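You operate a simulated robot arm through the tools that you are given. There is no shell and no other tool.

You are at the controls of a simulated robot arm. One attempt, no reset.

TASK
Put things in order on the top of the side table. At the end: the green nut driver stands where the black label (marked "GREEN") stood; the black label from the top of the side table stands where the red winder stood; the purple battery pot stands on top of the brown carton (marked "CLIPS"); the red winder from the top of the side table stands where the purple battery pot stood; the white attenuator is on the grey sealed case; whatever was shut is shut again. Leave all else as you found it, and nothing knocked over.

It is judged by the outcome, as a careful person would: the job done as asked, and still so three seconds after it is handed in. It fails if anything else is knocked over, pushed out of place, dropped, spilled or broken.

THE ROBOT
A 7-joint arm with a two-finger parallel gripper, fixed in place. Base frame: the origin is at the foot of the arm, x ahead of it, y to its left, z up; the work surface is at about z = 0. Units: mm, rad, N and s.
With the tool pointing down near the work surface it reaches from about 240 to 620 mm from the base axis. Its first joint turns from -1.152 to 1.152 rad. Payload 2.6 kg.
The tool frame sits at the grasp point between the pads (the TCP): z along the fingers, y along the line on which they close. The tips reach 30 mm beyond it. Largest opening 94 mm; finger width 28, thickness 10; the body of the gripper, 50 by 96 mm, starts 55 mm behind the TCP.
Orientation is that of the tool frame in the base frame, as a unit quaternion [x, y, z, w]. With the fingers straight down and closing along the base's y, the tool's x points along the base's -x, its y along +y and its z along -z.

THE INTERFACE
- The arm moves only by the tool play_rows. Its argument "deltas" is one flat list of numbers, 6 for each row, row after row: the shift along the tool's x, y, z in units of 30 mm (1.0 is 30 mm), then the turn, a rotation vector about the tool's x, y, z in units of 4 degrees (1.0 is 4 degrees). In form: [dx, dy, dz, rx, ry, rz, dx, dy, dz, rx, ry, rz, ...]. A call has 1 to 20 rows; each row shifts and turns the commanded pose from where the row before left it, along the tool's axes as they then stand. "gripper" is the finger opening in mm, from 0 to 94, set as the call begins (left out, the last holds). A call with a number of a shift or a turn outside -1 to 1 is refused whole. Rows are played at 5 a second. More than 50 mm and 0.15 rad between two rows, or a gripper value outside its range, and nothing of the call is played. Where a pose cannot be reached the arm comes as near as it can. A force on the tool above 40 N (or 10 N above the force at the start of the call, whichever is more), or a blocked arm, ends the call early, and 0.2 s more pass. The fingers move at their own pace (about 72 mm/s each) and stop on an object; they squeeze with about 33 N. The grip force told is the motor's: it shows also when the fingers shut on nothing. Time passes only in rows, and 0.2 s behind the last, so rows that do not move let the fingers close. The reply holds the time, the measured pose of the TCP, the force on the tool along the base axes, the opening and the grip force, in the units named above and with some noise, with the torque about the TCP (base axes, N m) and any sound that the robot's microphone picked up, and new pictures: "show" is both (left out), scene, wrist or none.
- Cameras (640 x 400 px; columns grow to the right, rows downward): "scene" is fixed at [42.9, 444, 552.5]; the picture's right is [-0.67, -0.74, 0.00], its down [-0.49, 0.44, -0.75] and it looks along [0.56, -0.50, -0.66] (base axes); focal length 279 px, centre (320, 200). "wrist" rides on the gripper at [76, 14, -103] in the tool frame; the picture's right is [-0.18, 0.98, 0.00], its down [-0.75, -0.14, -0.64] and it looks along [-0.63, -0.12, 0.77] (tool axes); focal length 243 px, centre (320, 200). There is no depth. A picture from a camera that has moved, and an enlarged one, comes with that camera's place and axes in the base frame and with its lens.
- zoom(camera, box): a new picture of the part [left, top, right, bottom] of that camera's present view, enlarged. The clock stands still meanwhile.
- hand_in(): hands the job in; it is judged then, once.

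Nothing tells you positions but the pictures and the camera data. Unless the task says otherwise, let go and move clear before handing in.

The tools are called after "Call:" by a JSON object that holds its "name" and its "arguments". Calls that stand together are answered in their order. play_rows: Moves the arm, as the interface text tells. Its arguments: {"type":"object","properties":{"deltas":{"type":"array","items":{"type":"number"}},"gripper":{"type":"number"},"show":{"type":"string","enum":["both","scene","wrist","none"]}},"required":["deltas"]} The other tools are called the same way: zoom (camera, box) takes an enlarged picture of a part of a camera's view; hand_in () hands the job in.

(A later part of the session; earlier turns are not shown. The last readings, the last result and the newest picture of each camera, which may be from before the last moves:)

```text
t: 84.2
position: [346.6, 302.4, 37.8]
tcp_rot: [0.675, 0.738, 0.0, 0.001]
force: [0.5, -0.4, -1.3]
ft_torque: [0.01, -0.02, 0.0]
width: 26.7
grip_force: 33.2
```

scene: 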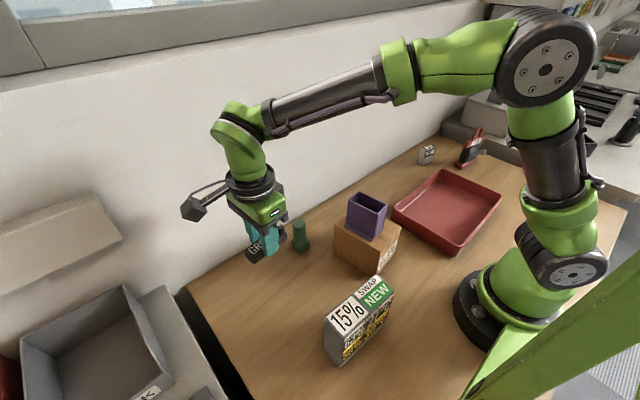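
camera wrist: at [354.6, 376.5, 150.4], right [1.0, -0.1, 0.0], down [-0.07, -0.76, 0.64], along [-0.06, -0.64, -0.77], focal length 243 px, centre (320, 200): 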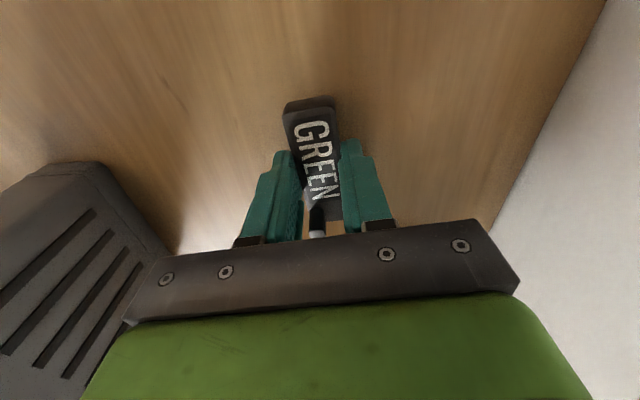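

Call:
{"name": "play_rows", "arguments": {"deltas": [0, 0, 0.05, 0, 0, 0, 0, 0, 0, 0, 0, 0], "show": "none"}}

Call:
{"name": "play_rows", "arguments": {"deltas": [0, 0, 0.04, 0, 0, 0, 0, 0, 0, 0, 0, 0], "show": "none"}}

Call:
{"name": "play_rows", "arguments": {"deltas": [0, 0, 0.04, 0, 0, 0, 0, 0, 0, 0, 0, 0], "show": "none"}}

```text
t: 84.8
position: [346.1, 303.3, 35.0]
tcp_rot: [0.675, 0.738, 0.0, 0.0]
force: [-1.0, -0.1, -1.0]
ft_torque: [0.0, -0.02, -0.01]
width: 26.6
grip_force: 33.3
```

```text
t: 85.4
position: [346.1, 303.6, 34.4]
tcp_rot: [0.675, 0.738, 0.0, 0.001]
force: [-2.6, -3.1, 13.8]
ft_torque: [-0.38, 0.04, -0.06]
width: 26.8
grip_force: 33.2
```

```text
t: 86.0
position: [346.1, 302.1, 34.1]
tcp_rot: [0.675, 0.738, 0.002, 0.0]
force: [-2.4, -3.5, 24.0]
ft_torque: [-0.12, 0.09, -0.04]
width: 26.5
grip_force: 33.1
```

The label has touched the table. I'll open and rise.

Call:
{"name": "play_rows", "arguments": {"deltas": [0, 0, 0, 0, 0, 0, 0, 0, 0, 0, 0, 0, 0, 0, 0, 0, 0, 0], "gripper": 60, "show": "none"}}

Call:
{"name": "play_rows", "arguments": {"deltas": [0, 0, -0.4, 0, 0, 0, 0, 0, -1, 0, 0, 0, 0, 0, -1, 0, 0, 0, 0, 0, -1, 0, 0, 0, 0, 0, -1, 0, 0, 0, 0, 0, -1, 0, 0, 0, 0, 0, 0, 0, 0, 0]}}

Call:
{"name": "zoom", "arguments": {"camera": "wrist", "box": [240, 30, 420, 170]}}

Call:
{"name": "zoom", "arguments": {"camera": "scene", "box": [240, 210, 340, 320]}}

```text
t: 86.8
position: [345.6, 302.1, 33.1]
tcp_rot: [0.674, 0.739, -0.001, 0.001]
force: [0.4, -1.4, 0.1]
ft_torque: [0.02, 0.02, -0.01]
width: 60.2
grip_force: 0.2
```

```text
t: 88.4
position: [345.0, 302.3, 192.6]
tcp_rot: [0.676, 0.737, -0.001, 0.0]
force: [0.7, -0.6, -0.3]
ft_torque: [0.0, 0.0, 0.01]
width: 60.2
grip_force: 0.1
camera wrist: at [352.3, 380.3, 293.8], right [1.0, -0.1, 0.0], down [-0.07, -0.76, 0.64], along [-0.06, -0.64, -0.77], focal length 243 px, centre (320, 200)
```

scene: 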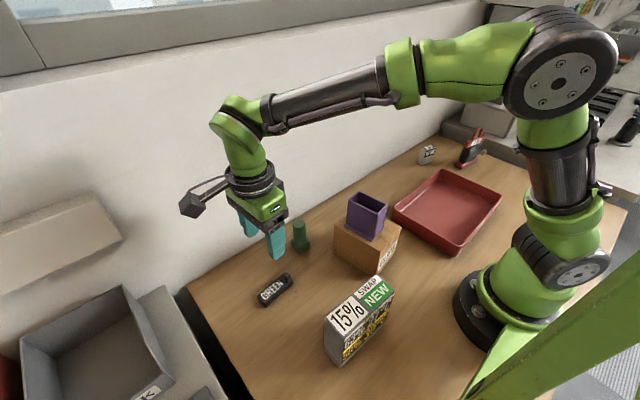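
wrist: 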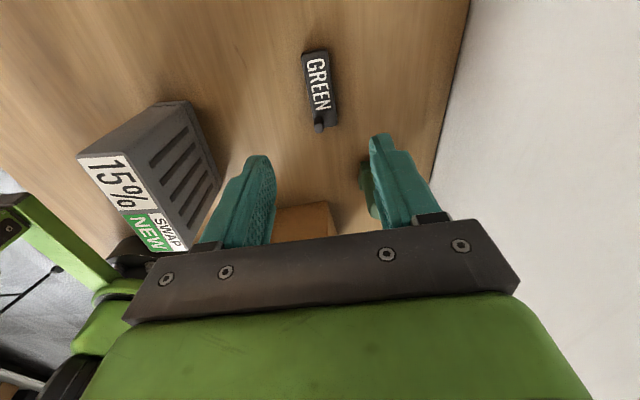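

```text
2.86 times, centred on (330, 100) of wrist
camera zoom: at [352.3, 380.3, 293.8], right [1.0, -0.1, 0.0], down [-0.07, -0.76, 0.64], along [-0.06, -0.64, -0.77], focal length 693 px, centre (291, 486)
```

zoom: 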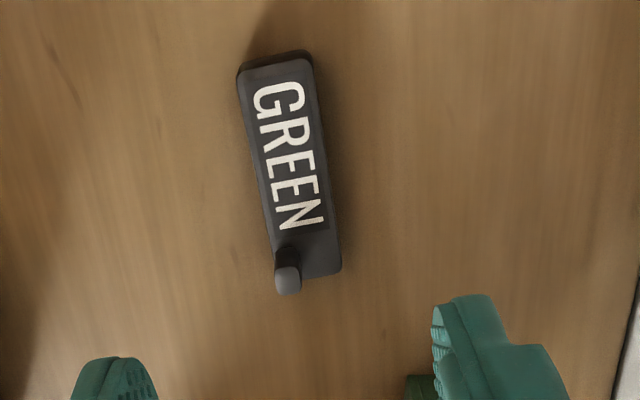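

```text
3.64 times, centred on (290, 265) of scene
camera zoom: at [42.9, 444.0, 552.5], right [-0.67, -0.74, 0.0], down [-0.49, 0.44, -0.75], along [0.56, -0.5, -0.66], focal length 1016 px, centre (429, -36)
```

zoom: 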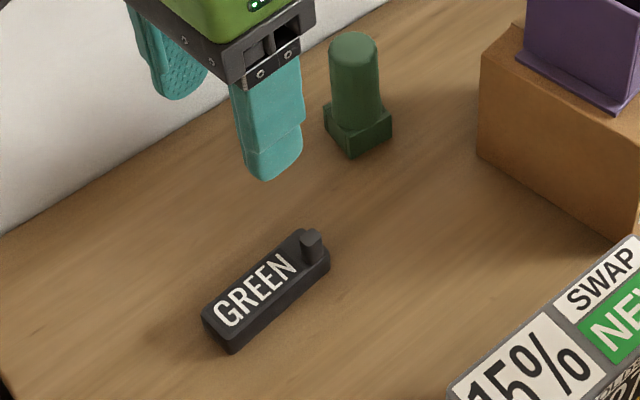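

The label lies at the winder's old spot, centred ≈(345,300). Next is the green nut driver; I'll hover above it and measure.

Call:
{"name": "play_rows", "arguments": {"deltas": [-0.808, 0.298, -0.1, 0, 0, 0, -0.808, 0.298, -0.1, 0, 0, 0, -0.808, 0.298, 0, 0, 0, 0, -0.808, 0.298, 0, 0, 0, 0, -0.808, 0.298, 0, 0, 0, 0, 0, 0, 0, 0, 0, 0]}}

Call:
{"name": "zoom", "arguments": {"camera": "wrist", "box": [240, 30, 400, 170]}}

Call:
{"name": "zoom", "arguments": {"camera": "scene", "box": [270, 200, 330, 260]}}

```text
t: 89.8
position: [400.3, 185.7, 199.2]
tcp_rot: [0.675, 0.738, 0.0, 0.0]
force: [-0.1, 0.4, 0.3]
ft_torque: [0.03, -0.02, -0.01]
width: 59.9
grip_force: 0.0
camera wrist: at [407.4, 263.3, 300.3], right [1.0, -0.1, 0.0], down [-0.07, -0.76, 0.64], along [-0.06, -0.64, -0.77], focal length 243 px, centre (320, 200)
```

scene: 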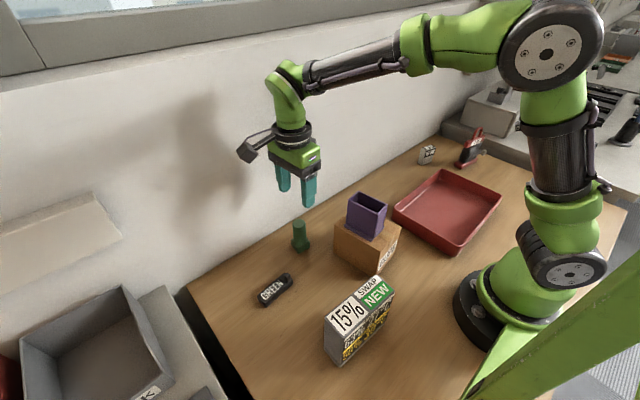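
wrist: 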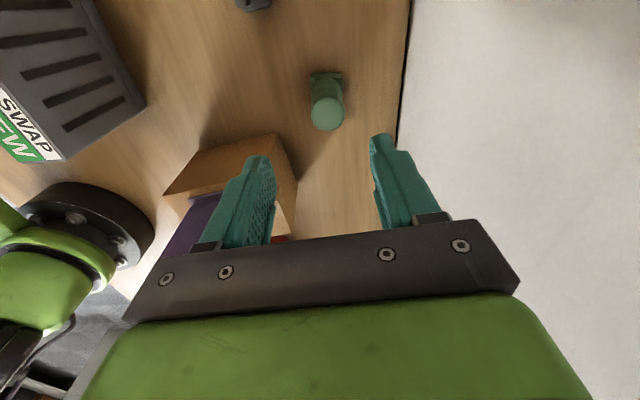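

```text
2.86 times, centred on (320, 100) of wrist
camera zoom: at [407.4, 263.3, 300.3], right [1.0, -0.1, 0.0], down [-0.07, -0.76, 0.64], along [-0.06, -0.64, -0.77], focal length 693 px, centre (320, 486)
```

zoom: 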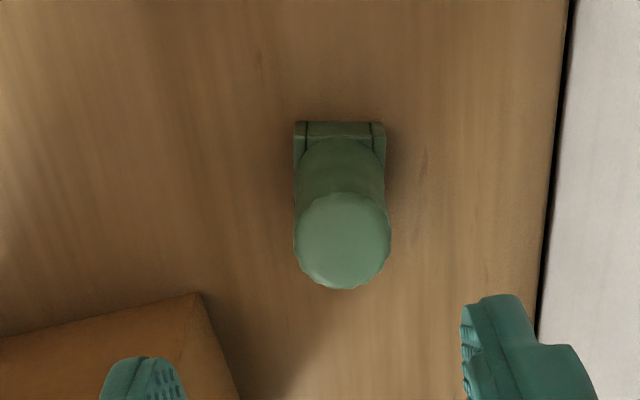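

```text
6.67 times, centred on (300, 230) of scene
camera zoom: at [42.9, 444.0, 552.5], right [-0.67, -0.74, 0.0], down [-0.49, 0.44, -0.75], along [0.56, -0.5, -0.66], focal length 1863 px, centre (453, 0)
```

zoom: 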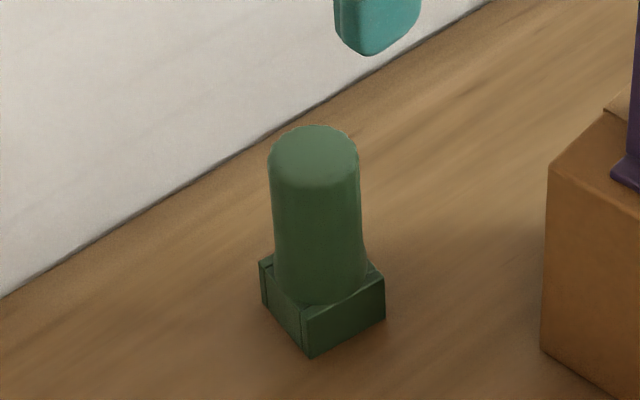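

The nut driver is ≈77 mm tall with a ~31 mm round shaft on a 35 mm block, centred ≈(406,180.5). I'll centre, descend around the shaft and grip it.

Call:
{"name": "play_rows", "arguments": {"deltas": [-0.2, 0.177, 0, 0, 0, 0, 0, 0, 0.96, 0, 0, 0, 0, 0, 0.96, 0, 0, 0, 0, 0, 0.96, 0, 0, 0, 0, 0, 0.96, 0, 0, 0, 0, 0, 0.96, 0, 0, 0, 0, 0, 0, 0, 0, 0], "gripper": 70}}

Call:
{"name": "zoom", "arguments": {"camera": "wrist", "box": [200, 60, 440, 240]}}

```text
t: 91.4
position: [407.7, 179.9, 56.6]
tcp_rot: [0.676, 0.737, 0.0, 0.0]
force: [0.4, -0.2, 0.0]
ft_torque: [0.02, -0.03, -0.01]
width: 69.9
grip_force: 0.0
camera wrist: at [413.3, 258.1, 157.2], right [1.0, -0.1, 0.0], down [-0.07, -0.76, 0.64], along [-0.06, -0.64, -0.77], focal length 243 px, centre (320, 200)
```

scene: 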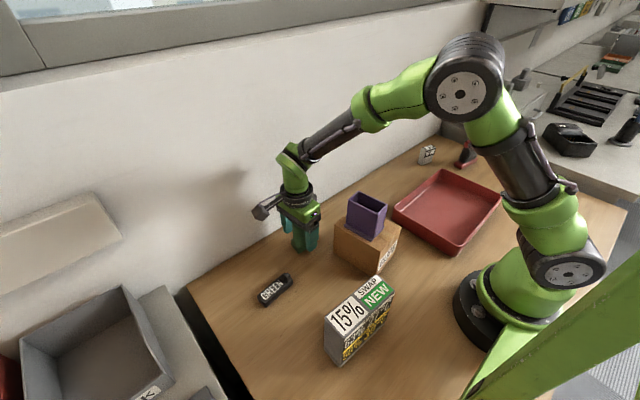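
wrist: 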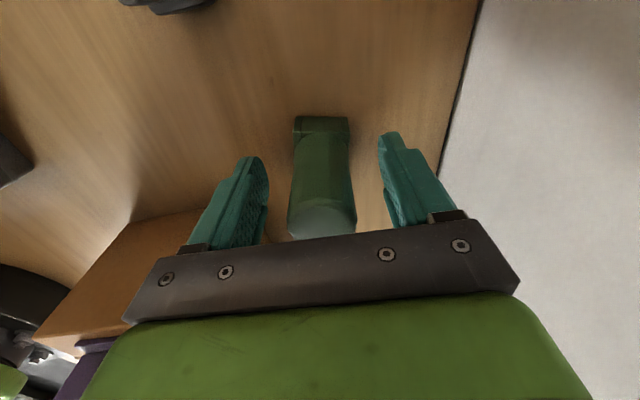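

```text
2.22 times, centred on (320, 150) of wrist
camera zoom: at [413.3, 258.1, 157.2], right [1.0, -0.1, 0.0], down [-0.07, -0.76, 0.64], along [-0.06, -0.64, -0.77], focal length 539 px, centre (320, 311)
```

zoom: 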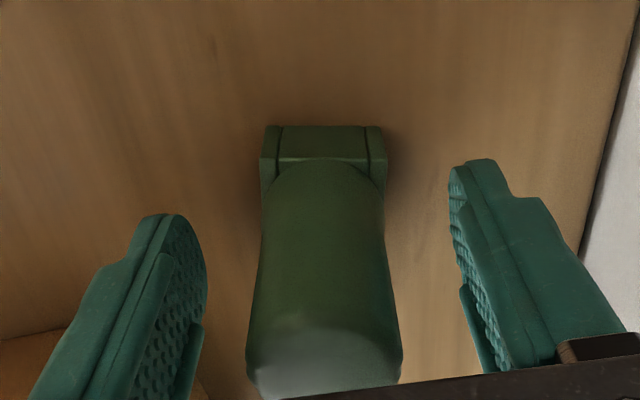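

Centred. Closing on the shaft.

Call:
{"name": "play_rows", "arguments": {"deltas": [0, 0, 0, 0, 0, 0, 0, 0, 0, 0, 0, 0, 0, 0, 0, 0, 0, 0, 0, 0, 0, 0, 0, 0], "gripper": 0, "show": "wrist"}}

Call:
{"name": "play_rows", "arguments": {"deltas": [0, 0, -0.3, 0, 0, 0, 0, 0, 0, 0, 0, 0]}}

```text
t: 92.4
position: [407.0, 180.7, 56.5]
tcp_rot: [0.676, 0.737, -0.001, 0.0]
force: [0.4, 0.0, -0.8]
ft_torque: [0.03, -0.04, 0.06]
width: 30.8
grip_force: 32.7
camera wrist: at [413.3, 258.2, 157.5], right [1.0, -0.1, 0.0], down [-0.07, -0.76, 0.64], along [-0.06, -0.64, -0.77], focal length 243 px, centre (320, 200)
```

wrist: 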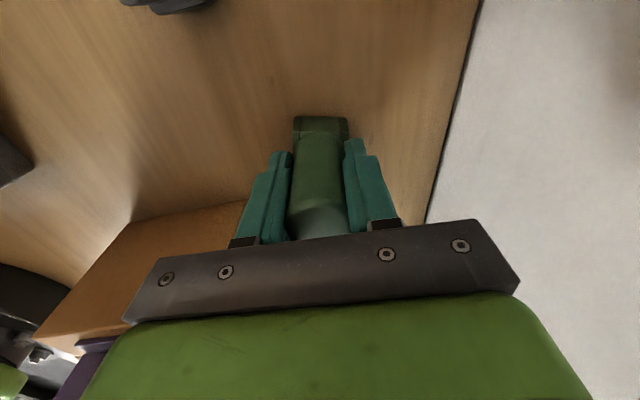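

```text
t: 93.0
position: [407.9, 181.1, 65.5]
tcp_rot: [0.675, 0.738, 0.0, 0.0]
force: [-0.1, 0.4, -0.7]
ft_torque: [0.01, -0.01, -0.02]
width: 30.6
grip_force: 33.2
camera wrist: at [414.0, 258.4, 166.4], right [1.0, -0.1, 0.0], down [-0.07, -0.76, 0.64], along [-0.06, -0.64, -0.77], focal length 243 px, centre (320, 200)
```

scene: 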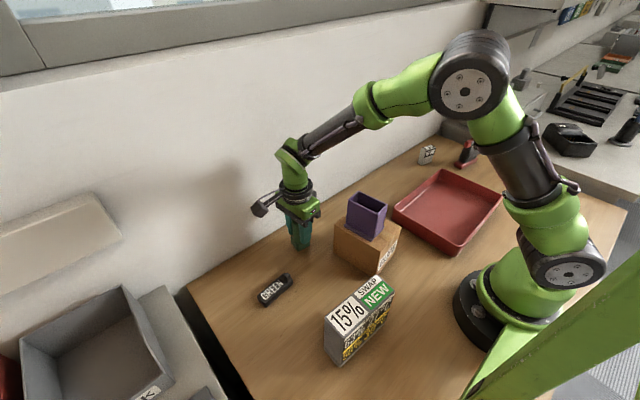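
wrist: 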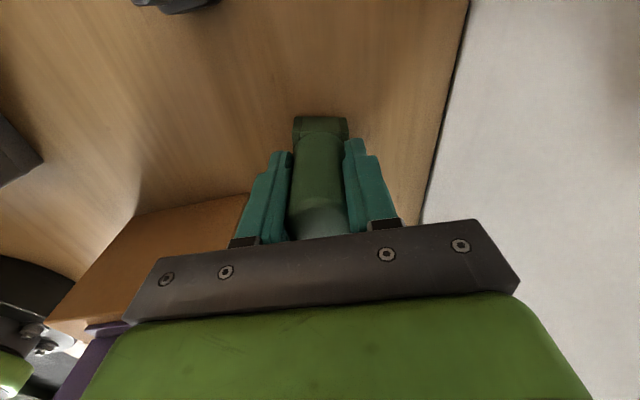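

The nut driver is held (30.8 mm). I'll lift and carry it along the wall to the label's old place (406.5,-158.5).

Call:
{"name": "play_rows", "arguments": {"deltas": [0, 0, -1, 0, 0, 0, 0, 0, -1, 0, 0, 0, 0, 0, -1, 0, 0, 0, 0, 0, -1, 0, 0, 0, 0, 0, -1, 0, 0, 0, 0, 0, -0.5, 0, 0, 0, -0.939, -0.085, 0, 0, 0, 0, -0.939, -0.085, 0, 0, 0, 0, -0.939, -0.085, 0, 0, 0, 0, -0.939, -0.085, 0, 0, 0, 0, -0.939, -0.085, 0, 0, 0, 0, -0.939, -0.085, 0, 0, 0, 0, -0.939, -0.085, 0, 0, 0, 0, -0.939, -0.085, 0, 0, 0, 0, -0.939, -0.085, 0, 0, 0, 0, -0.939, -0.085, 0, 0, 0, 0, -0.939, -0.085, 0, 0, 0, 0, -0.939, -0.085, 0, 0, 0, 0, 0, 0, 0, 0, 0, 0]}}

```text
t: 97.0
position: [403.2, -160.4, 229.5]
tcp_rot: [0.675, 0.738, 0.0, 0.0]
force: [0.0, 0.3, -0.6]
ft_torque: [-0.02, -0.03, -0.04]
width: 30.7
grip_force: 33.2
camera wrist: at [409.6, -82.3, 330.4], right [1.0, -0.1, 0.0], down [-0.07, -0.76, 0.64], along [-0.06, -0.64, -0.77], focal length 243 px, centre (320, 200)
```

scene: 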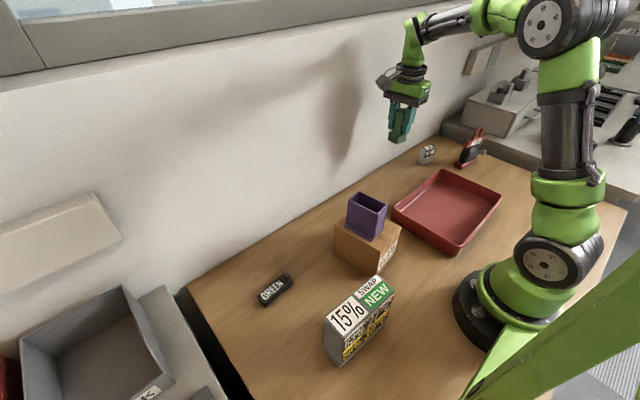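
wrist: 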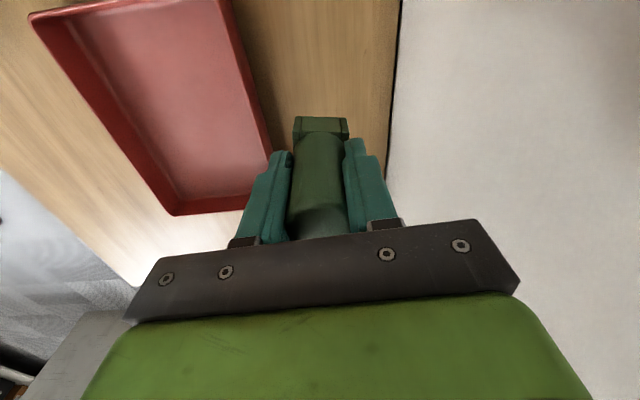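

I'll correct by a few mm, descend to just above the table, and recheck the position.

Call:
{"name": "play_rows", "arguments": {"deltas": [0.033, 0.12, 0.9, 0, 0, 0, 0, 0, 0.9, 0, 0, 0, 0, 0, 0.9, 0, 0, 0, 0, 0, 0.9, 0, 0, 0, 0, 0, 0.9, 0, 0, 0, 0, 0, 0.8, 0, 0, 0, 0, 0, 0, 0, 0, 0]}}

Call:
{"name": "play_rows", "arguments": {"deltas": [0, 0, 0, 0, 0, 0], "show": "none"}}

```text
t: 98.6
position: [409.6, -156.1, 70.3]
tcp_rot: [0.675, 0.737, 0.001, 0.001]
force: [0.5, 0.1, 0.4]
ft_torque: [0.03, -0.01, 0.02]
width: 30.8
grip_force: 33.4
camera wrist: at [415.7, -78.9, 171.2], right [1.0, -0.1, 0.0], down [-0.07, -0.76, 0.64], along [-0.06, -0.64, -0.77], focal length 243 px, centre (320, 200)
```

scene: 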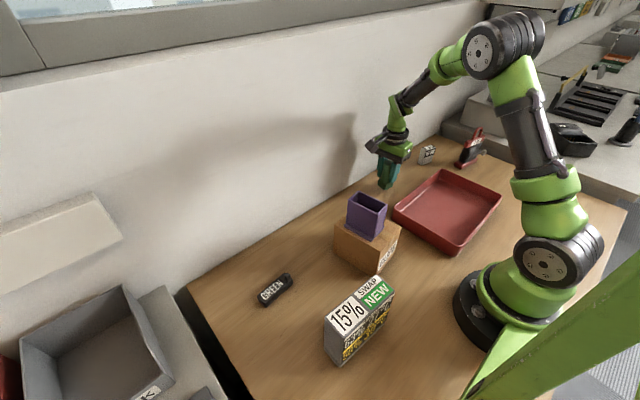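
wrist: 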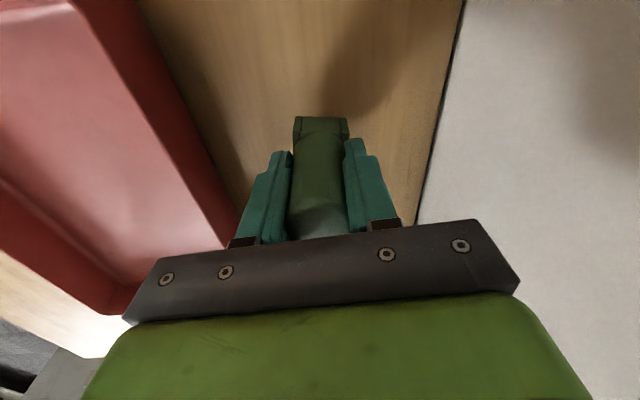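

```text
t: 99.0
position: [410.5, -156.2, 70.6]
tcp_rot: [0.676, 0.737, -0.001, 0.0]
force: [0.0, 0.7, -1.5]
ft_torque: [-0.04, 0.0, 0.0]
width: 30.5
grip_force: 33.0
```

I'll shift a couple of mm to match the label's old centre and lower until contact.

Call:
{"name": "play_rows", "arguments": {"deltas": [-0.06, -0.082, 0.15, 0, 0, 0, 0, 0, 0.12, 0, 0, 0, 0, 0, 0.08, 0, 0, 0, 0, 0, 0, 0, 0, 0], "show": "none"}}

Call:
{"name": "play_rows", "arguments": {"deltas": [0, 0, 0.06, 0, 0, 0, 0, 0, 0, 0, 0, 0], "show": "none"}}

Call:
{"name": "play_rows", "arguments": {"deltas": [0, 0, 0.05, 0, 0, 0, 0, 0, 0, 0, 0, 0], "show": "none"}}

```text
t: 100.0
position: [408.0, -159.4, 59.1]
tcp_rot: [0.675, 0.738, 0.0, 0.0]
force: [0.1, 0.5, -0.7]
ft_torque: [0.03, -0.04, 0.03]
width: 30.7
grip_force: 32.9
```

```text
t: 100.6
position: [406.7, -159.3, 59.0]
tcp_rot: [0.675, 0.738, 0.0, 0.0]
force: [0.3, 0.0, -0.8]
ft_torque: [0.01, 0.03, 0.0]
width: 30.6
grip_force: 33.5
```

```text
t: 101.2
position: [406.5, -161.7, 57.9]
tcp_rot: [0.675, 0.738, 0.0, 0.0]
force: [0.0, -0.3, -0.8]
ft_torque: [-0.03, 0.0, -0.01]
width: 30.7
grip_force: 32.7
```

Call:
{"name": "play_rows", "arguments": {"deltas": [0.03, 0, 0.05, 0, 0, 0, 0, 0, 0, 0, 0, 0], "show": "none"}}

Call:
{"name": "play_rows", "arguments": {"deltas": [0, 0, 0.05, 0, 0, 0, 0, 0, 0, 0, 0, 0], "show": "none"}}

```text
t: 101.8
position: [407.0, -159.5, 55.8]
tcp_rot: [0.676, 0.737, 0.0, 0.002]
force: [-3.1, -1.0, 8.0]
ft_torque: [0.06, 0.21, 0.04]
width: 30.5
grip_force: 32.7
```

```text
t: 102.4
position: [408.4, -158.4, 54.5]
tcp_rot: [0.676, 0.737, 0.001, 0.001]
force: [-7.3, -1.7, 26.1]
ft_torque: [-0.04, 0.4, 0.12]
width: 30.8
grip_force: 32.8
```

The nut driver has touched down at (407,-159). I'll open and rise.

Call:
{"name": "play_rows", "arguments": {"deltas": [0, 0, 0, 0, 0, 0, 0, 0, 0, 0, 0, 0, 0, 0, 0, 0, 0, 0], "gripper": 70, "show": "none"}}

Call:
{"name": "play_rows", "arguments": {"deltas": [0, 0, -0.5, 0, 0, 0, 0, 0, -1, 0, 0, 0, 0, 0, -1, 0, 0, 0, 0, 0, -1, 0, 0, 0, 0, 0, -1, 0, 0, 0, 0, 0, -0.5, 0, 0, 0, 0, 0, 0, 0, 0, 0]}}

Call:
{"name": "zoom", "arguments": {"camera": "scene", "box": [340, 130, 460, 230]}}

Call:
{"name": "zoom", "arguments": {"camera": "wrist", "box": [240, 30, 400, 170]}}

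```text
t: 103.2
position: [406.1, -158.9, 52.8]
tcp_rot: [0.675, 0.738, -0.001, 0.0]
force: [0.3, -0.8, -0.3]
ft_torque: [0.01, -0.05, 0.02]
width: 69.8
grip_force: 0.1
```

```text
t: 104.8
position: [406.4, -160.5, 204.4]
tcp_rot: [0.676, 0.737, 0.0, 0.0]
force: [1.2, 0.4, -0.7]
ft_torque: [0.02, 0.0, 0.01]
width: 70.1
grip_force: 0.0
camera wrist: at [412.4, -81.6, 305.5], right [1.0, -0.1, 0.0], down [-0.07, -0.76, 0.64], along [-0.06, -0.64, -0.77], focal length 243 px, centre (320, 200)
```

scene: 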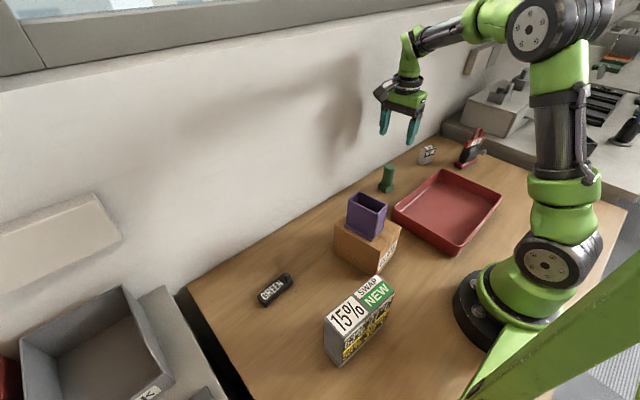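
wrist: 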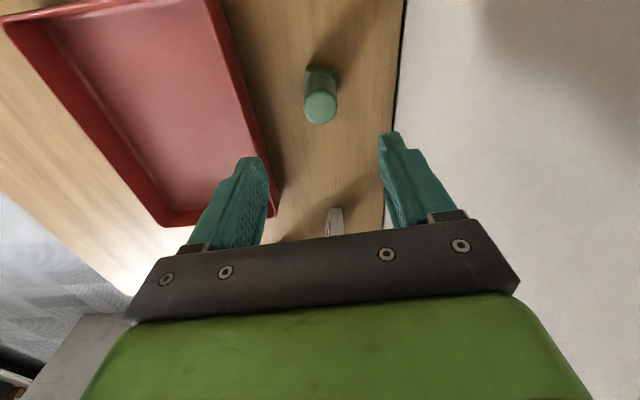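

```text
4.00 times, centred on (400, 180) of scene
camera zoom: at [42.9, 444.0, 552.5], right [-0.67, -0.74, 0.0], down [-0.49, 0.44, -0.75], along [0.56, -0.5, -0.66], focal length 1118 px, centre (0, 280)
```

zoom: 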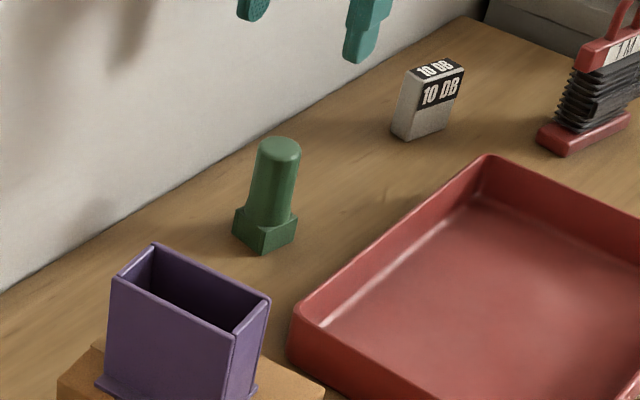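

```text
2.86 times, centred on (320, 100) of wrist
camera zoom: at [412.4, -81.6, 305.5], right [1.0, -0.1, 0.0], down [-0.07, -0.76, 0.64], along [-0.06, -0.64, -0.77], focal length 693 px, centre (320, 486)
```

zoom: 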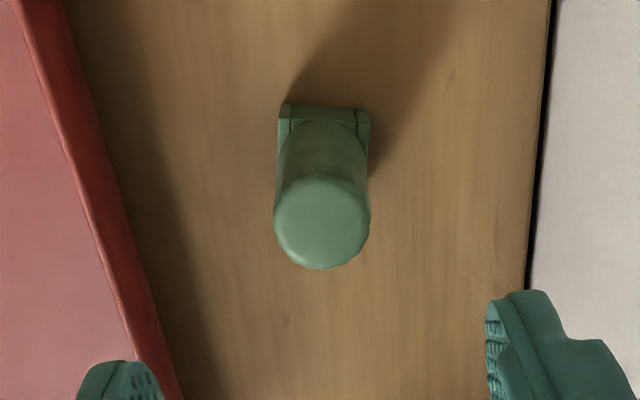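

The nut driver stands at the label's old spot. Last is the white attenuator at ≈(408,-383); I'll move above it, turning the fingers to close along its long side.

Call:
{"name": "play_rows", "arguments": {"deltas": [-0.41, -0.036, 0, 0, 0, -0.967, -0.407, -0.064, 0, 0, 0, -0.967, -0.402, -0.091, 0, 0, 0, -0.967, -0.395, -0.118, 0, 0, 0, -0.967, -0.386, -0.144, 0, 0, 0, -0.967, -0.375, -0.17, 0, 0, 0, -0.967, -0.363, -0.195, 0, 0, 0, -0.967, -0.349, -0.219, 0, 0, 0, -0.967, -0.333, -0.242, 0, 0, 0, -0.967, -0.317, -0.264, 0, 0, 0, -0.967, -0.298, -0.285, 0, 0, 0, -0.967, -0.278, -0.304, 0, 0, 0, -0.967, -0.257, -0.322, 0, 0, 0, -0.967, -0.235, -0.339, 0, 0, 0, -0.967, -0.211, -0.354, 0, 0, 0, -0.967, -0.187, -0.367, 0, 0, 0, -0.967, -0.162, -0.379, 0, 0, 0, -0.967, -0.135, -0.389, 0, 0, 0, -0.967, 0, 0, 0, 0, 0, 0], "gripper": 80}}

Call:
{"name": "zoom", "arguments": {"camera": "wrist", "box": [240, 30, 400, 170]}}

```text
t: 108.8
position: [407.3, -380.9, 205.1]
tcp_rot: [0.133, 0.991, 0.0, 0.0]
force: [0.0, 0.7, -0.1]
ft_torque: [0.0, 0.0, 0.01]
width: 80.0
grip_force: 0.1
camera wrist: at [335.4, -346.8, 305.3], right [0.44, 0.9, 0.0], down [0.69, -0.33, 0.64], along [0.58, -0.28, -0.77], focal length 243 px, centre (320, 200)
```

scene: 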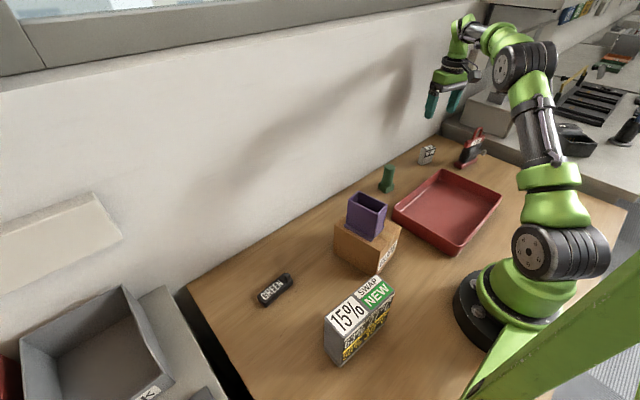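
wrist: 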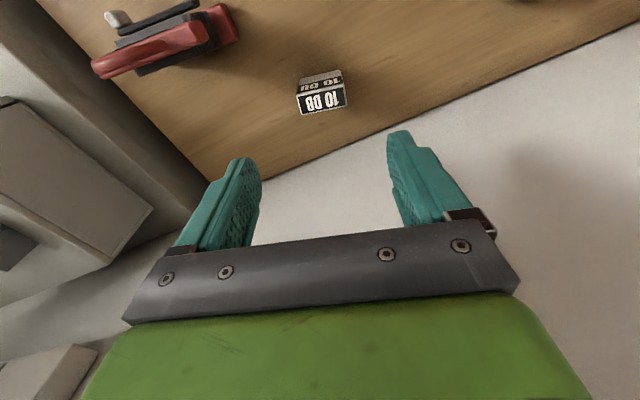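

```text
2.86 times, centred on (320, 100) of wrist
camera zoom: at [335.4, -346.8, 305.3], right [0.44, 0.9, 0.0], down [0.69, -0.33, 0.64], along [0.58, -0.28, -0.77], focal length 693 px, centre (320, 486)
```

zoom: 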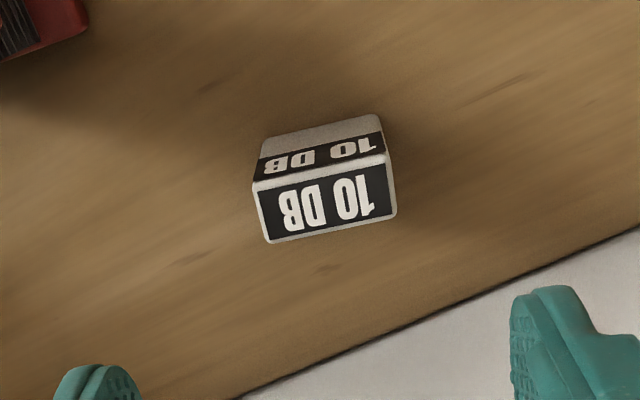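

The attenuator is ≈49×21×50 mm, centred ≈(409,-381), axis ≈76.5°. I'll align, descend and grip it by its ends.

Call:
{"name": "play_rows", "arguments": {"deltas": [-0.09, 0.025, 0, 0, 0, -0.45, 0, 0, 0.95, 0, 0, 0, 0, 0, 0.95, 0, 0, 0, 0, 0, 0.95, 0, 0, 0, 0, 0, 0.95, 0, 0, 0, 0, 0, 0.95, 0, 0, 0, 0, 0, 0.8, 0, 0, 0, 0, 0, 0, 0, 0, 0]}}

Call:
{"name": "zoom", "arguments": {"camera": "wrist", "box": [200, 60, 440, 240]}}

```text
t: 110.6
position: [410.8, -380.7, 37.8]
tcp_rot: [0.118, 0.993, 0.0, 0.001]
force: [-0.4, -0.8, -0.4]
ft_torque: [-0.02, 0.01, 0.01]
width: 79.9
grip_force: 0.1
camera wrist: at [337.5, -348.4, 138.6], right [0.41, 0.91, 0.0], down [0.7, -0.31, 0.64], along [0.59, -0.26, -0.77], focal length 243 px, centre (320, 200)
```

scene: 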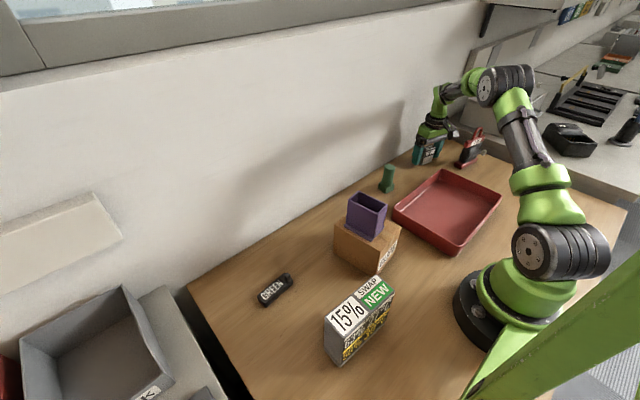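
wrist: 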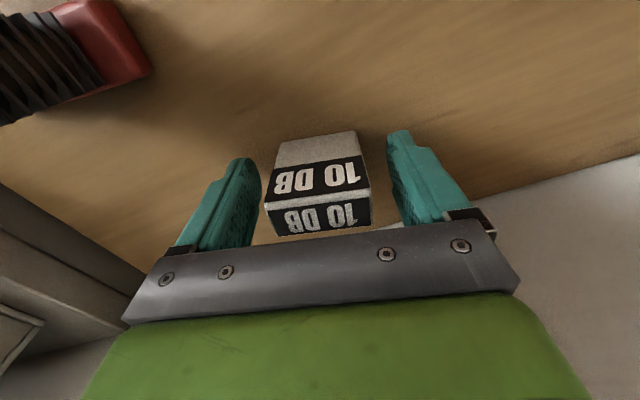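

```text
2.22 times, centred on (320, 150) of wrist
camera zoom: at [337.5, -348.4, 138.6], right [0.41, 0.91, 0.0], down [0.7, -0.31, 0.64], along [0.59, -0.26, -0.77], focal length 539 px, centre (320, 311)
```

zoom: 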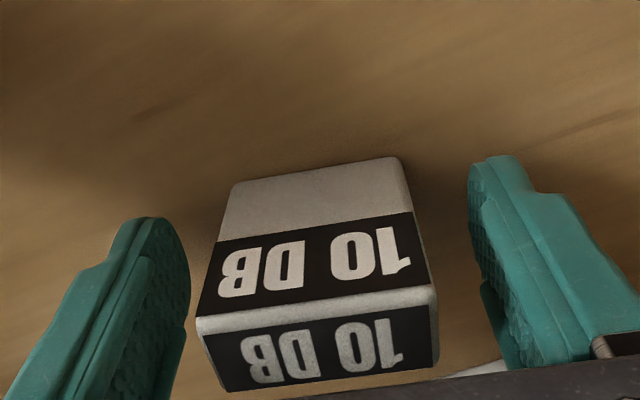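

Well aligned; closing on the attenuator.

Call:
{"name": "play_rows", "arguments": {"deltas": [0, 0, 0, 0, 0, 0, 0, 0, 0, 0, 0, 0, 0, 0, 0, 0, 0, 0, 0, 0, 0, 0, 0, 0], "gripper": 0, "show": "wrist"}}

Call:
{"name": "play_rows", "arguments": {"deltas": [0, 0, -0.3, 0, 0, 0, 0, 0, -1, 0, 0, 0, 0, 0, -1, 0, 0, 0, 0, 0, -1, 0, 0, 0, 0, 0, -1, 0, 0, 0, 0, 0, -1, 0, 0, 0]}}

```text
t: 111.6
position: [410.3, -380.1, 37.6]
tcp_rot: [0.118, 0.993, 0.0, 0.0]
force: [-0.5, 0.5, -0.1]
ft_torque: [-0.02, -0.01, 0.03]
width: 51.5
grip_force: 32.8
camera wrist: at [337.6, -348.4, 138.9], right [0.41, 0.91, 0.0], down [0.7, -0.31, 0.64], along [0.59, -0.26, -0.77], focal length 243 px, centre (320, 200)
```

wrist: 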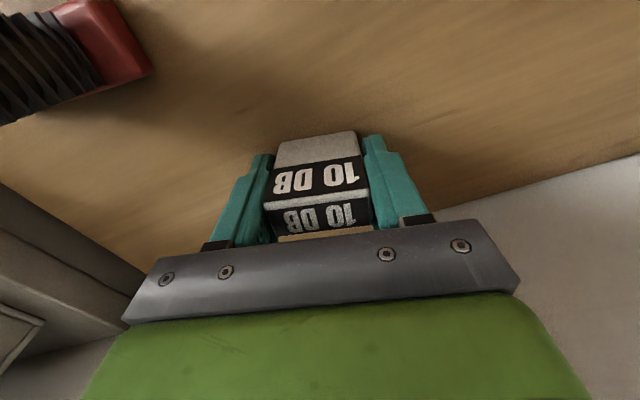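

```text
t: 113.0
position: [413.1, -383.7, 196.5]
tcp_rot: [0.118, 0.993, 0.0, 0.0]
force: [0.1, 0.1, -0.7]
ft_torque: [0.0, -0.06, 0.03]
width: 51.4
grip_force: 33.2
camera wrist: at [340.1, -350.8, 297.9], right [0.41, 0.91, 0.0], down [0.7, -0.31, 0.64], along [0.59, -0.26, -0.77], focal length 243 px, centre (320, 200)
```

scene: 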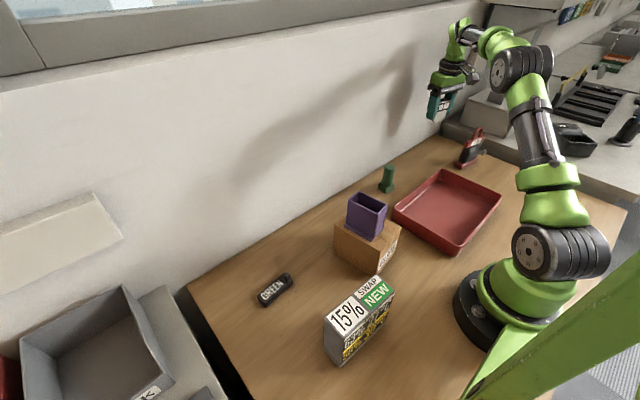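
wrist: 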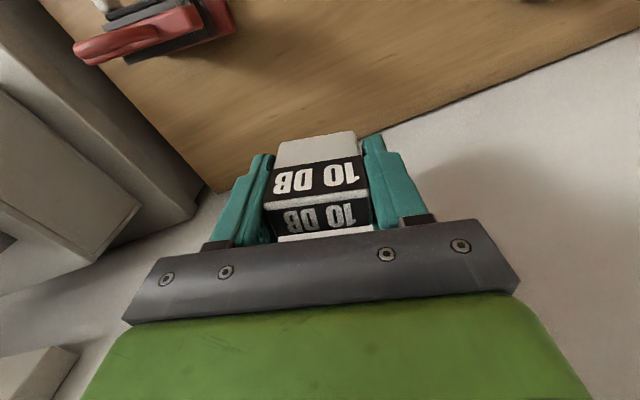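

The attenuator is held (51.5 mm). I'll carry it high over the pot towards the grey case.

Call:
{"name": "play_rows", "arguments": {"deltas": [0.4355, 0.843, -0.261, 0, 0, 0, 0.4355, 0.843, -0.261, 0, 0, 0, 0.4355, 0.843, -0.261, 0, 0, 0, 0.4355, 0.843, -0.261, 0, 0, 0, 0.4355, 0.843, -0.261, 0, 0, 0, 0.4355, 0.843, -0.261, 0, 0, 0, 0.4355, 0.843, -0.261, 0, 0, 0, 0.4355, 0.843, -0.261, 0, 0, 0, 0.4355, 0.843, -0.261, 0, 0, 0, 0.4355, 0.843, -0.261, 0, 0, 0, 0.4355, 0.843, -0.261, 0, 0, 0, 0.4355, 0.843, -0.261, 0, 0, 0, 0.549, 0.853, 0, 0, 0, 0, 0.549, 0.853, 0, 0, 0, 0, 0.549, 0.853, 0, 0, 0, 0, 0.549, 0.853, 0, 0, 0, 0, 0.549, 0.853, 0, 0, 0, 0, 0.549, 0.853, 0, 0, 0, 0, 0.549, 0.853, 0, 0, 0, 0, 0.549, 0.853, 0, 0, 0, 0]}}

Call:
{"name": "play_rows", "arguments": {"deltas": [0, 0, 0, 0, 0, -1, 0, 0, 0, 0, 0, -1, 0, 0, 0, 0, 0, -1, 0.714, 0.48, 0, 0, 0, 0, 0.714, 0.48, 0, 0, 0, 0, 0.714, 0.48, 0, 0, 0, 0, 0.714, 0.48, 0, 0, 0, 0, 0, 0, 0, 0, 0, 0]}}

```text
t: 117.2
position: [245.4, 179.7, 290.3]
tcp_rot: [0.117, 0.993, -0.001, 0.0]
force: [-0.2, -0.2, -0.7]
ft_torque: [0.01, -0.01, -0.01]
width: 51.4
grip_force: 33.0
camera wrist: at [173.4, 211.6, 392.2], right [0.41, 0.91, 0.0], down [0.7, -0.31, 0.64], along [0.59, -0.26, -0.77], focal length 243 px, centre (320, 200)
```

scene: 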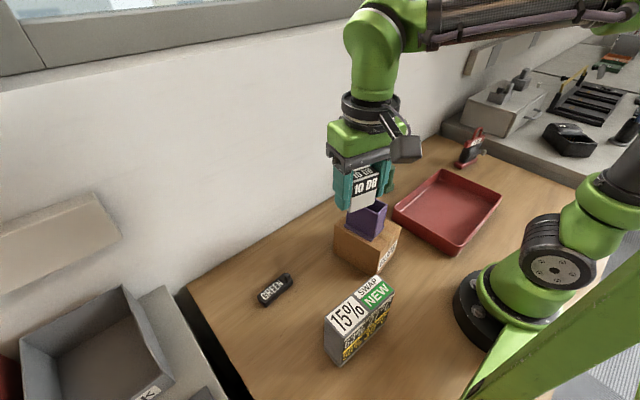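
wrist: 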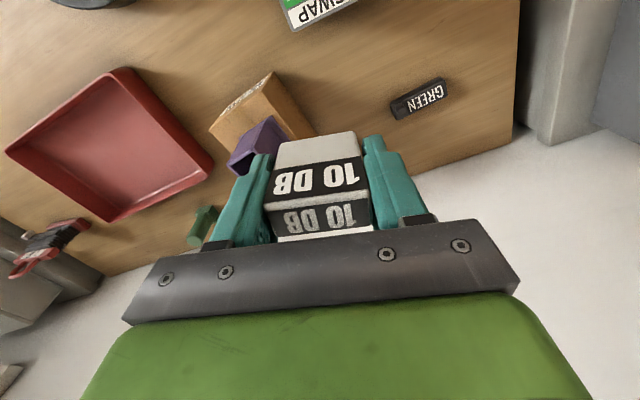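

```text
t: 119.0
position: [162.7, 240.3, 291.8]
tcp_rot: [0.013, 1.0, 0.0, 0.001]
force: [-0.6, -0.3, 0.4]
ft_torque: [0.01, -0.01, -0.01]
width: 51.5
grip_force: 32.8
camera wrist: at [85.7, 257.2, 392.8], right [0.21, 0.98, 0.0], down [0.75, -0.16, 0.64], along [0.63, -0.13, -0.77], focal length 243 px, centre (320, 200)
```

scene: 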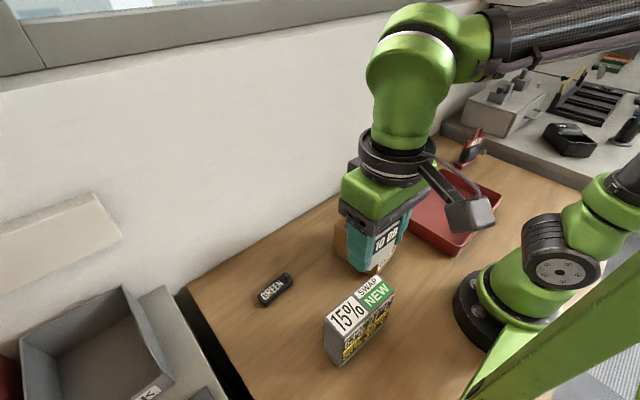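
wrist: 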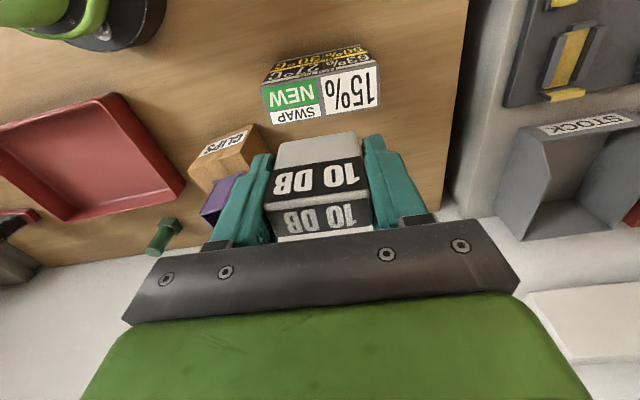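

The case is now visible below the held attenuator. I'll zoom in to measure its top precisely.

Call:
{"name": "zoom", "arguments": {"camera": "wrist", "box": [240, 30, 400, 140]}}

```text
3.64 times, centred on (320, 85) of wrist
camera zoom: at [85.7, 257.2, 392.8], right [0.21, 0.98, 0.0], down [0.75, -0.16, 0.64], along [0.63, -0.13, -0.77], focal length 882 px, centre (320, 618)
```

zoom: 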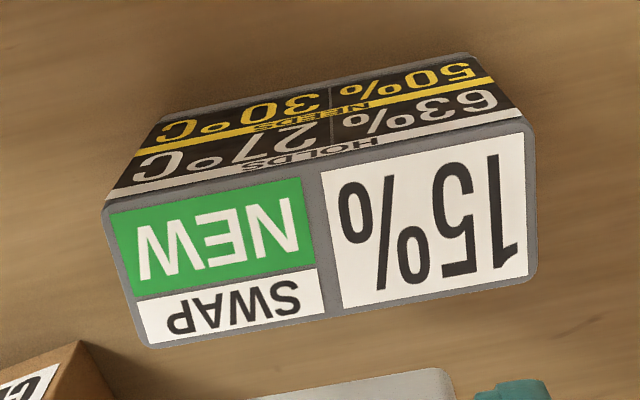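

The case's top centre is ≈(167.5,240). I'll correct 5 mm and descend to ~15 mm above it.

Call:
{"name": "play_rows", "arguments": {"deltas": [-0.167, -0.02, 0.8, 0, 0, 0, 0, 0, 0.9, 0, 0, 0, 0, 0, 0.9, 0, 0, 0, 0, 0, 0.9, 0, 0, 0, 0, 0, 0.4, 0, 0, 0, 0, 0, 0, 0, 0, 0]}}

Call:
{"name": "zoom", "arguments": {"camera": "scene", "box": [290, 200, 430, 370]}}

Call:
{"name": "zoom", "arguments": {"camera": "wrist", "box": [200, 60, 440, 240]}}

```text
t: 120.4
position: [169.0, 238.8, 174.5]
tcp_rot: [0.013, 1.0, 0.0, 0.0]
force: [-0.4, -0.4, -0.3]
ft_torque: [-0.01, 0.02, -0.02]
width: 51.6
grip_force: 33.2
camera wrist: at [90.9, 255.5, 275.0], right [0.21, 0.98, 0.0], down [0.75, -0.16, 0.64], along [0.63, -0.13, -0.77], focal length 243 px, centre (320, 200)
```

scene: 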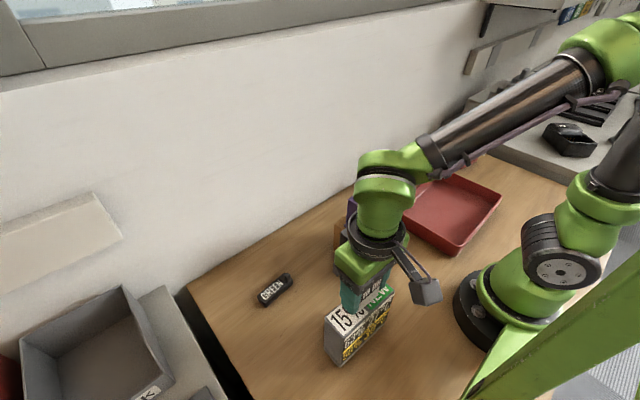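
wrist: 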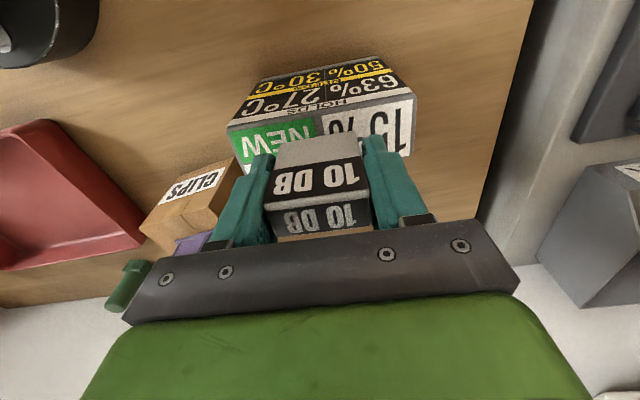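

```text
2.35 times, centred on (360, 285) of scene
camera zoom: at [42.9, 444.0, 552.5], right [-0.67, -0.74, 0.0], down [-0.49, 0.44, -0.75], along [0.56, -0.5, -0.66], focal length 657 px, centre (226, 0)
```

zoom: 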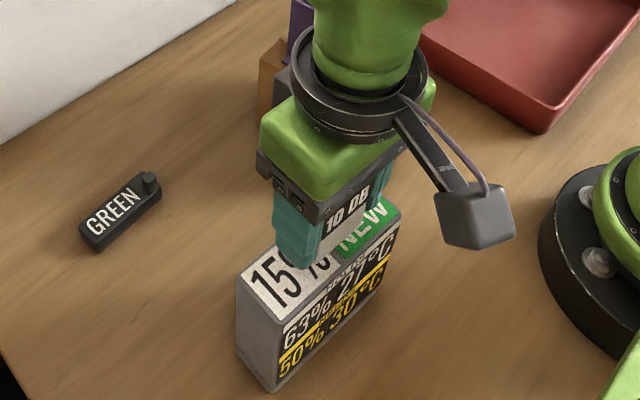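

```text
2.22 times, centred on (320, 150) of wrist
camera zoom: at [90.9, 255.5, 275.0], right [0.21, 0.98, 0.0], down [0.75, -0.16, 0.64], along [0.63, -0.13, -0.77], focal length 539 px, centre (320, 311)
```

zoom: 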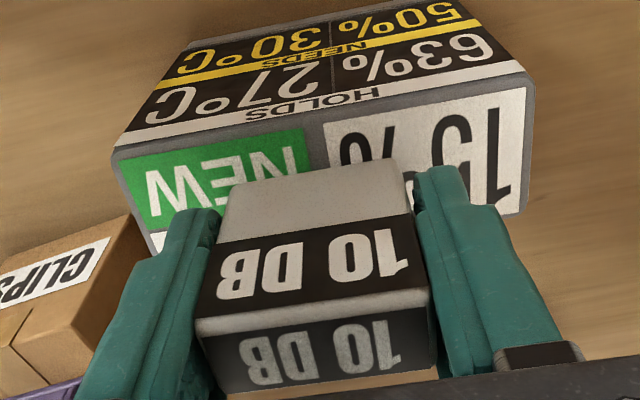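

It hangs centred about 15–20 mm above the case. I'll lower in small steps watching the force.

Call:
{"name": "play_rows", "arguments": {"deltas": [-0.07, 0, 0.12, 0, 0, 0, 0, 0, 0.12, 0, 0, 0, 0, 0, 0.08, 0, 0, 0, 0, 0, 0, 0, 0, 0], "show": "none"}}

Call:
{"name": "play_rows", "arguments": {"deltas": [0, 0, 0.07, 0, 0, 0, 0, 0, 0, 0, 0, 0], "show": "none"}}

Call:
{"name": "play_rows", "arguments": {"deltas": [0, 0, 0.06, 0, 0, 0, 0, 0, 0, 0, 0, 0], "show": "none"}}

```text
t: 121.4
position: [170.6, 238.7, 163.6]
tcp_rot: [0.013, 1.0, 0.001, 0.0]
force: [-0.3, 0.3, -0.9]
ft_torque: [0.01, 0.0, 0.02]
width: 51.3
grip_force: 33.1
```

```text
t: 122.0
position: [170.4, 239.0, 162.2]
tcp_rot: [0.014, 1.0, 0.0, 0.001]
force: [-1.9, -4.5, 14.7]
ft_torque: [-0.18, 0.09, -0.03]
width: 51.4
grip_force: 32.7
```

```text
t: 122.6
position: [170.4, 238.5, 161.6]
tcp_rot: [0.013, 1.0, 0.001, 0.001]
force: [1.1, -4.5, 26.0]
ft_torque: [-0.12, 0.14, 0.05]
width: 51.5
grip_force: 32.9
```

The attenuator is in contact with the case's top. I'll open the fingers and rise.

Call:
{"name": "play_rows", "arguments": {"deltas": [0, 0, 0, 0, 0, 0, 0, 0, 0, 0, 0, 0, 0, 0, 0, 0, 0, 0], "gripper": 80, "show": "wrist"}}

Call:
{"name": "play_rows", "arguments": {"deltas": [0, 0, -0.4, 0, 0, 0, 0, 0, -0.9, 0, 0, 0, 0, 0, -0.9, 0, 0, 0, 0, 0, -0.9, 0, 0, 0, 0, 0, -0.9, 0, 0, 0, 0, 0, 0, 0, 0, 0]}}

Call:
{"name": "zoom", "arguments": {"camera": "scene", "box": [290, 200, 430, 370]}}

Call:
{"name": "zoom", "arguments": {"camera": "wrist", "box": [220, 0, 420, 150]}}

```text
t: 123.4
position: [169.3, 239.3, 159.9]
tcp_rot: [0.013, 1.0, 0.001, 0.0]
force: [-1.5, -0.4, -0.1]
ft_torque: [0.0, 0.01, 0.01]
width: 80.1
grip_force: 0.1
camera wrist: at [92.6, 255.3, 261.2], right [0.21, 0.98, 0.0], down [0.75, -0.16, 0.64], along [0.63, -0.13, -0.77], focal length 243 px, centre (320, 200)
```

wrist: 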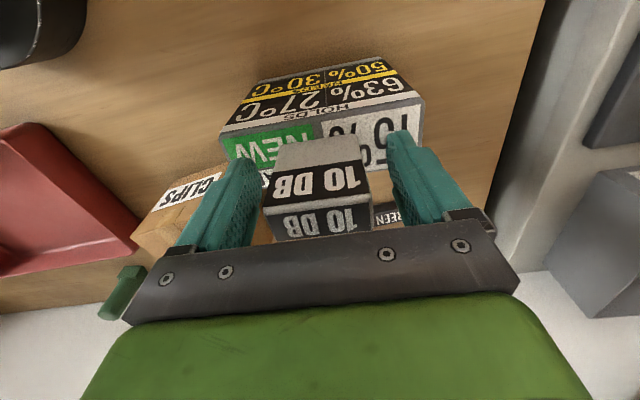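

```text
t: 124.8
position: [170.0, 237.7, 281.0]
tcp_rot: [0.014, 1.0, 0.0, 0.0]
force: [-0.1, 1.3, 0.1]
ft_torque: [0.02, 0.0, 0.04]
width: 79.9
grip_force: 0.0
camera wrist: at [92.6, 255.5, 381.4], right [0.21, 0.98, 0.0], down [0.75, -0.16, 0.64], along [0.63, -0.13, -0.77], focal length 243 px, centre (320, 200)
```

scene: 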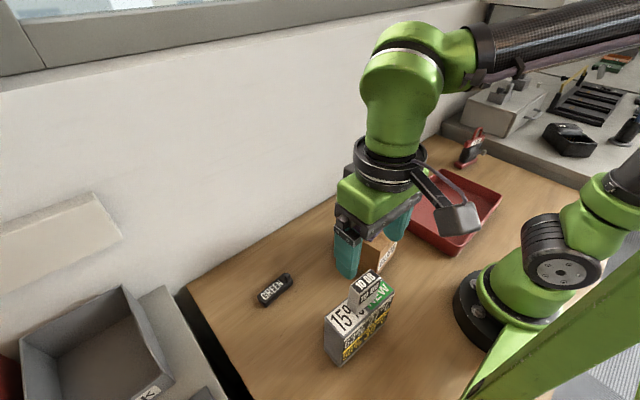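
wrist: 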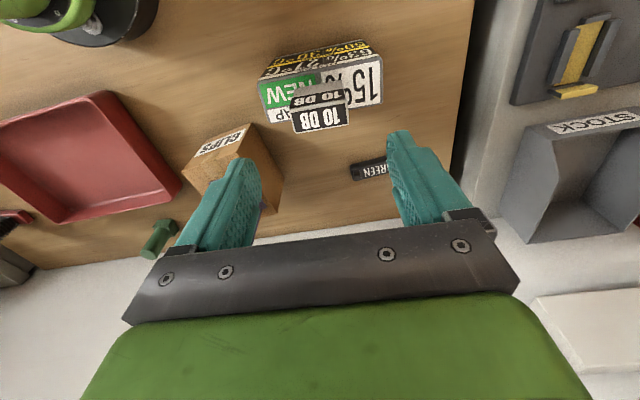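

```text
2.35 times, centred on (360, 285) of scene
camera zoom: at [42.9, 444.0, 552.5], right [-0.67, -0.74, 0.0], down [-0.49, 0.44, -0.75], along [0.56, -0.5, -0.66], focal length 657 px, centre (226, 0)
```

zoom: 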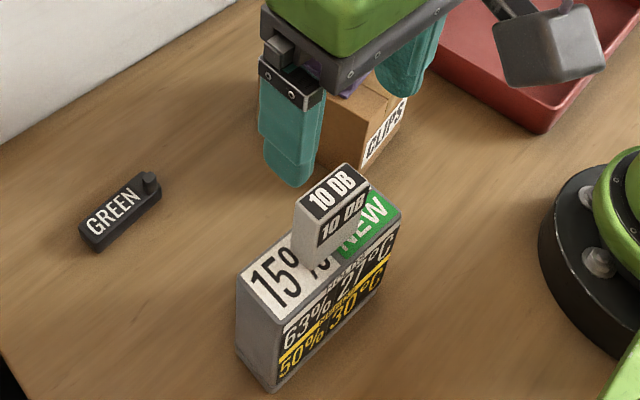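

```text
2.67 times, centred on (320, 75) of wrist
camera zoom: at [92.6, 255.5, 381.4], right [0.21, 0.98, 0.0], down [0.75, -0.16, 0.64], along [0.63, -0.13, -0.77], focal length 647 px, centre (320, 533)
```

zoom: 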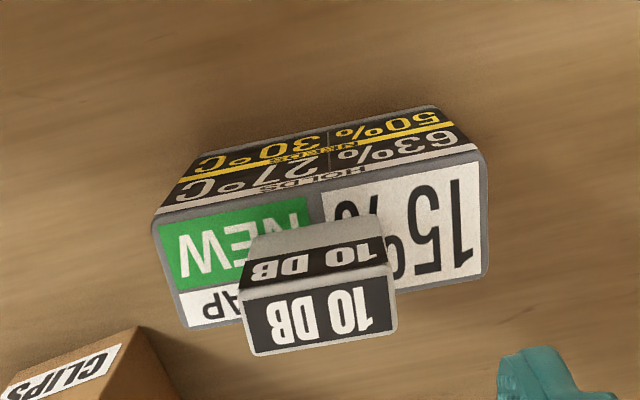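

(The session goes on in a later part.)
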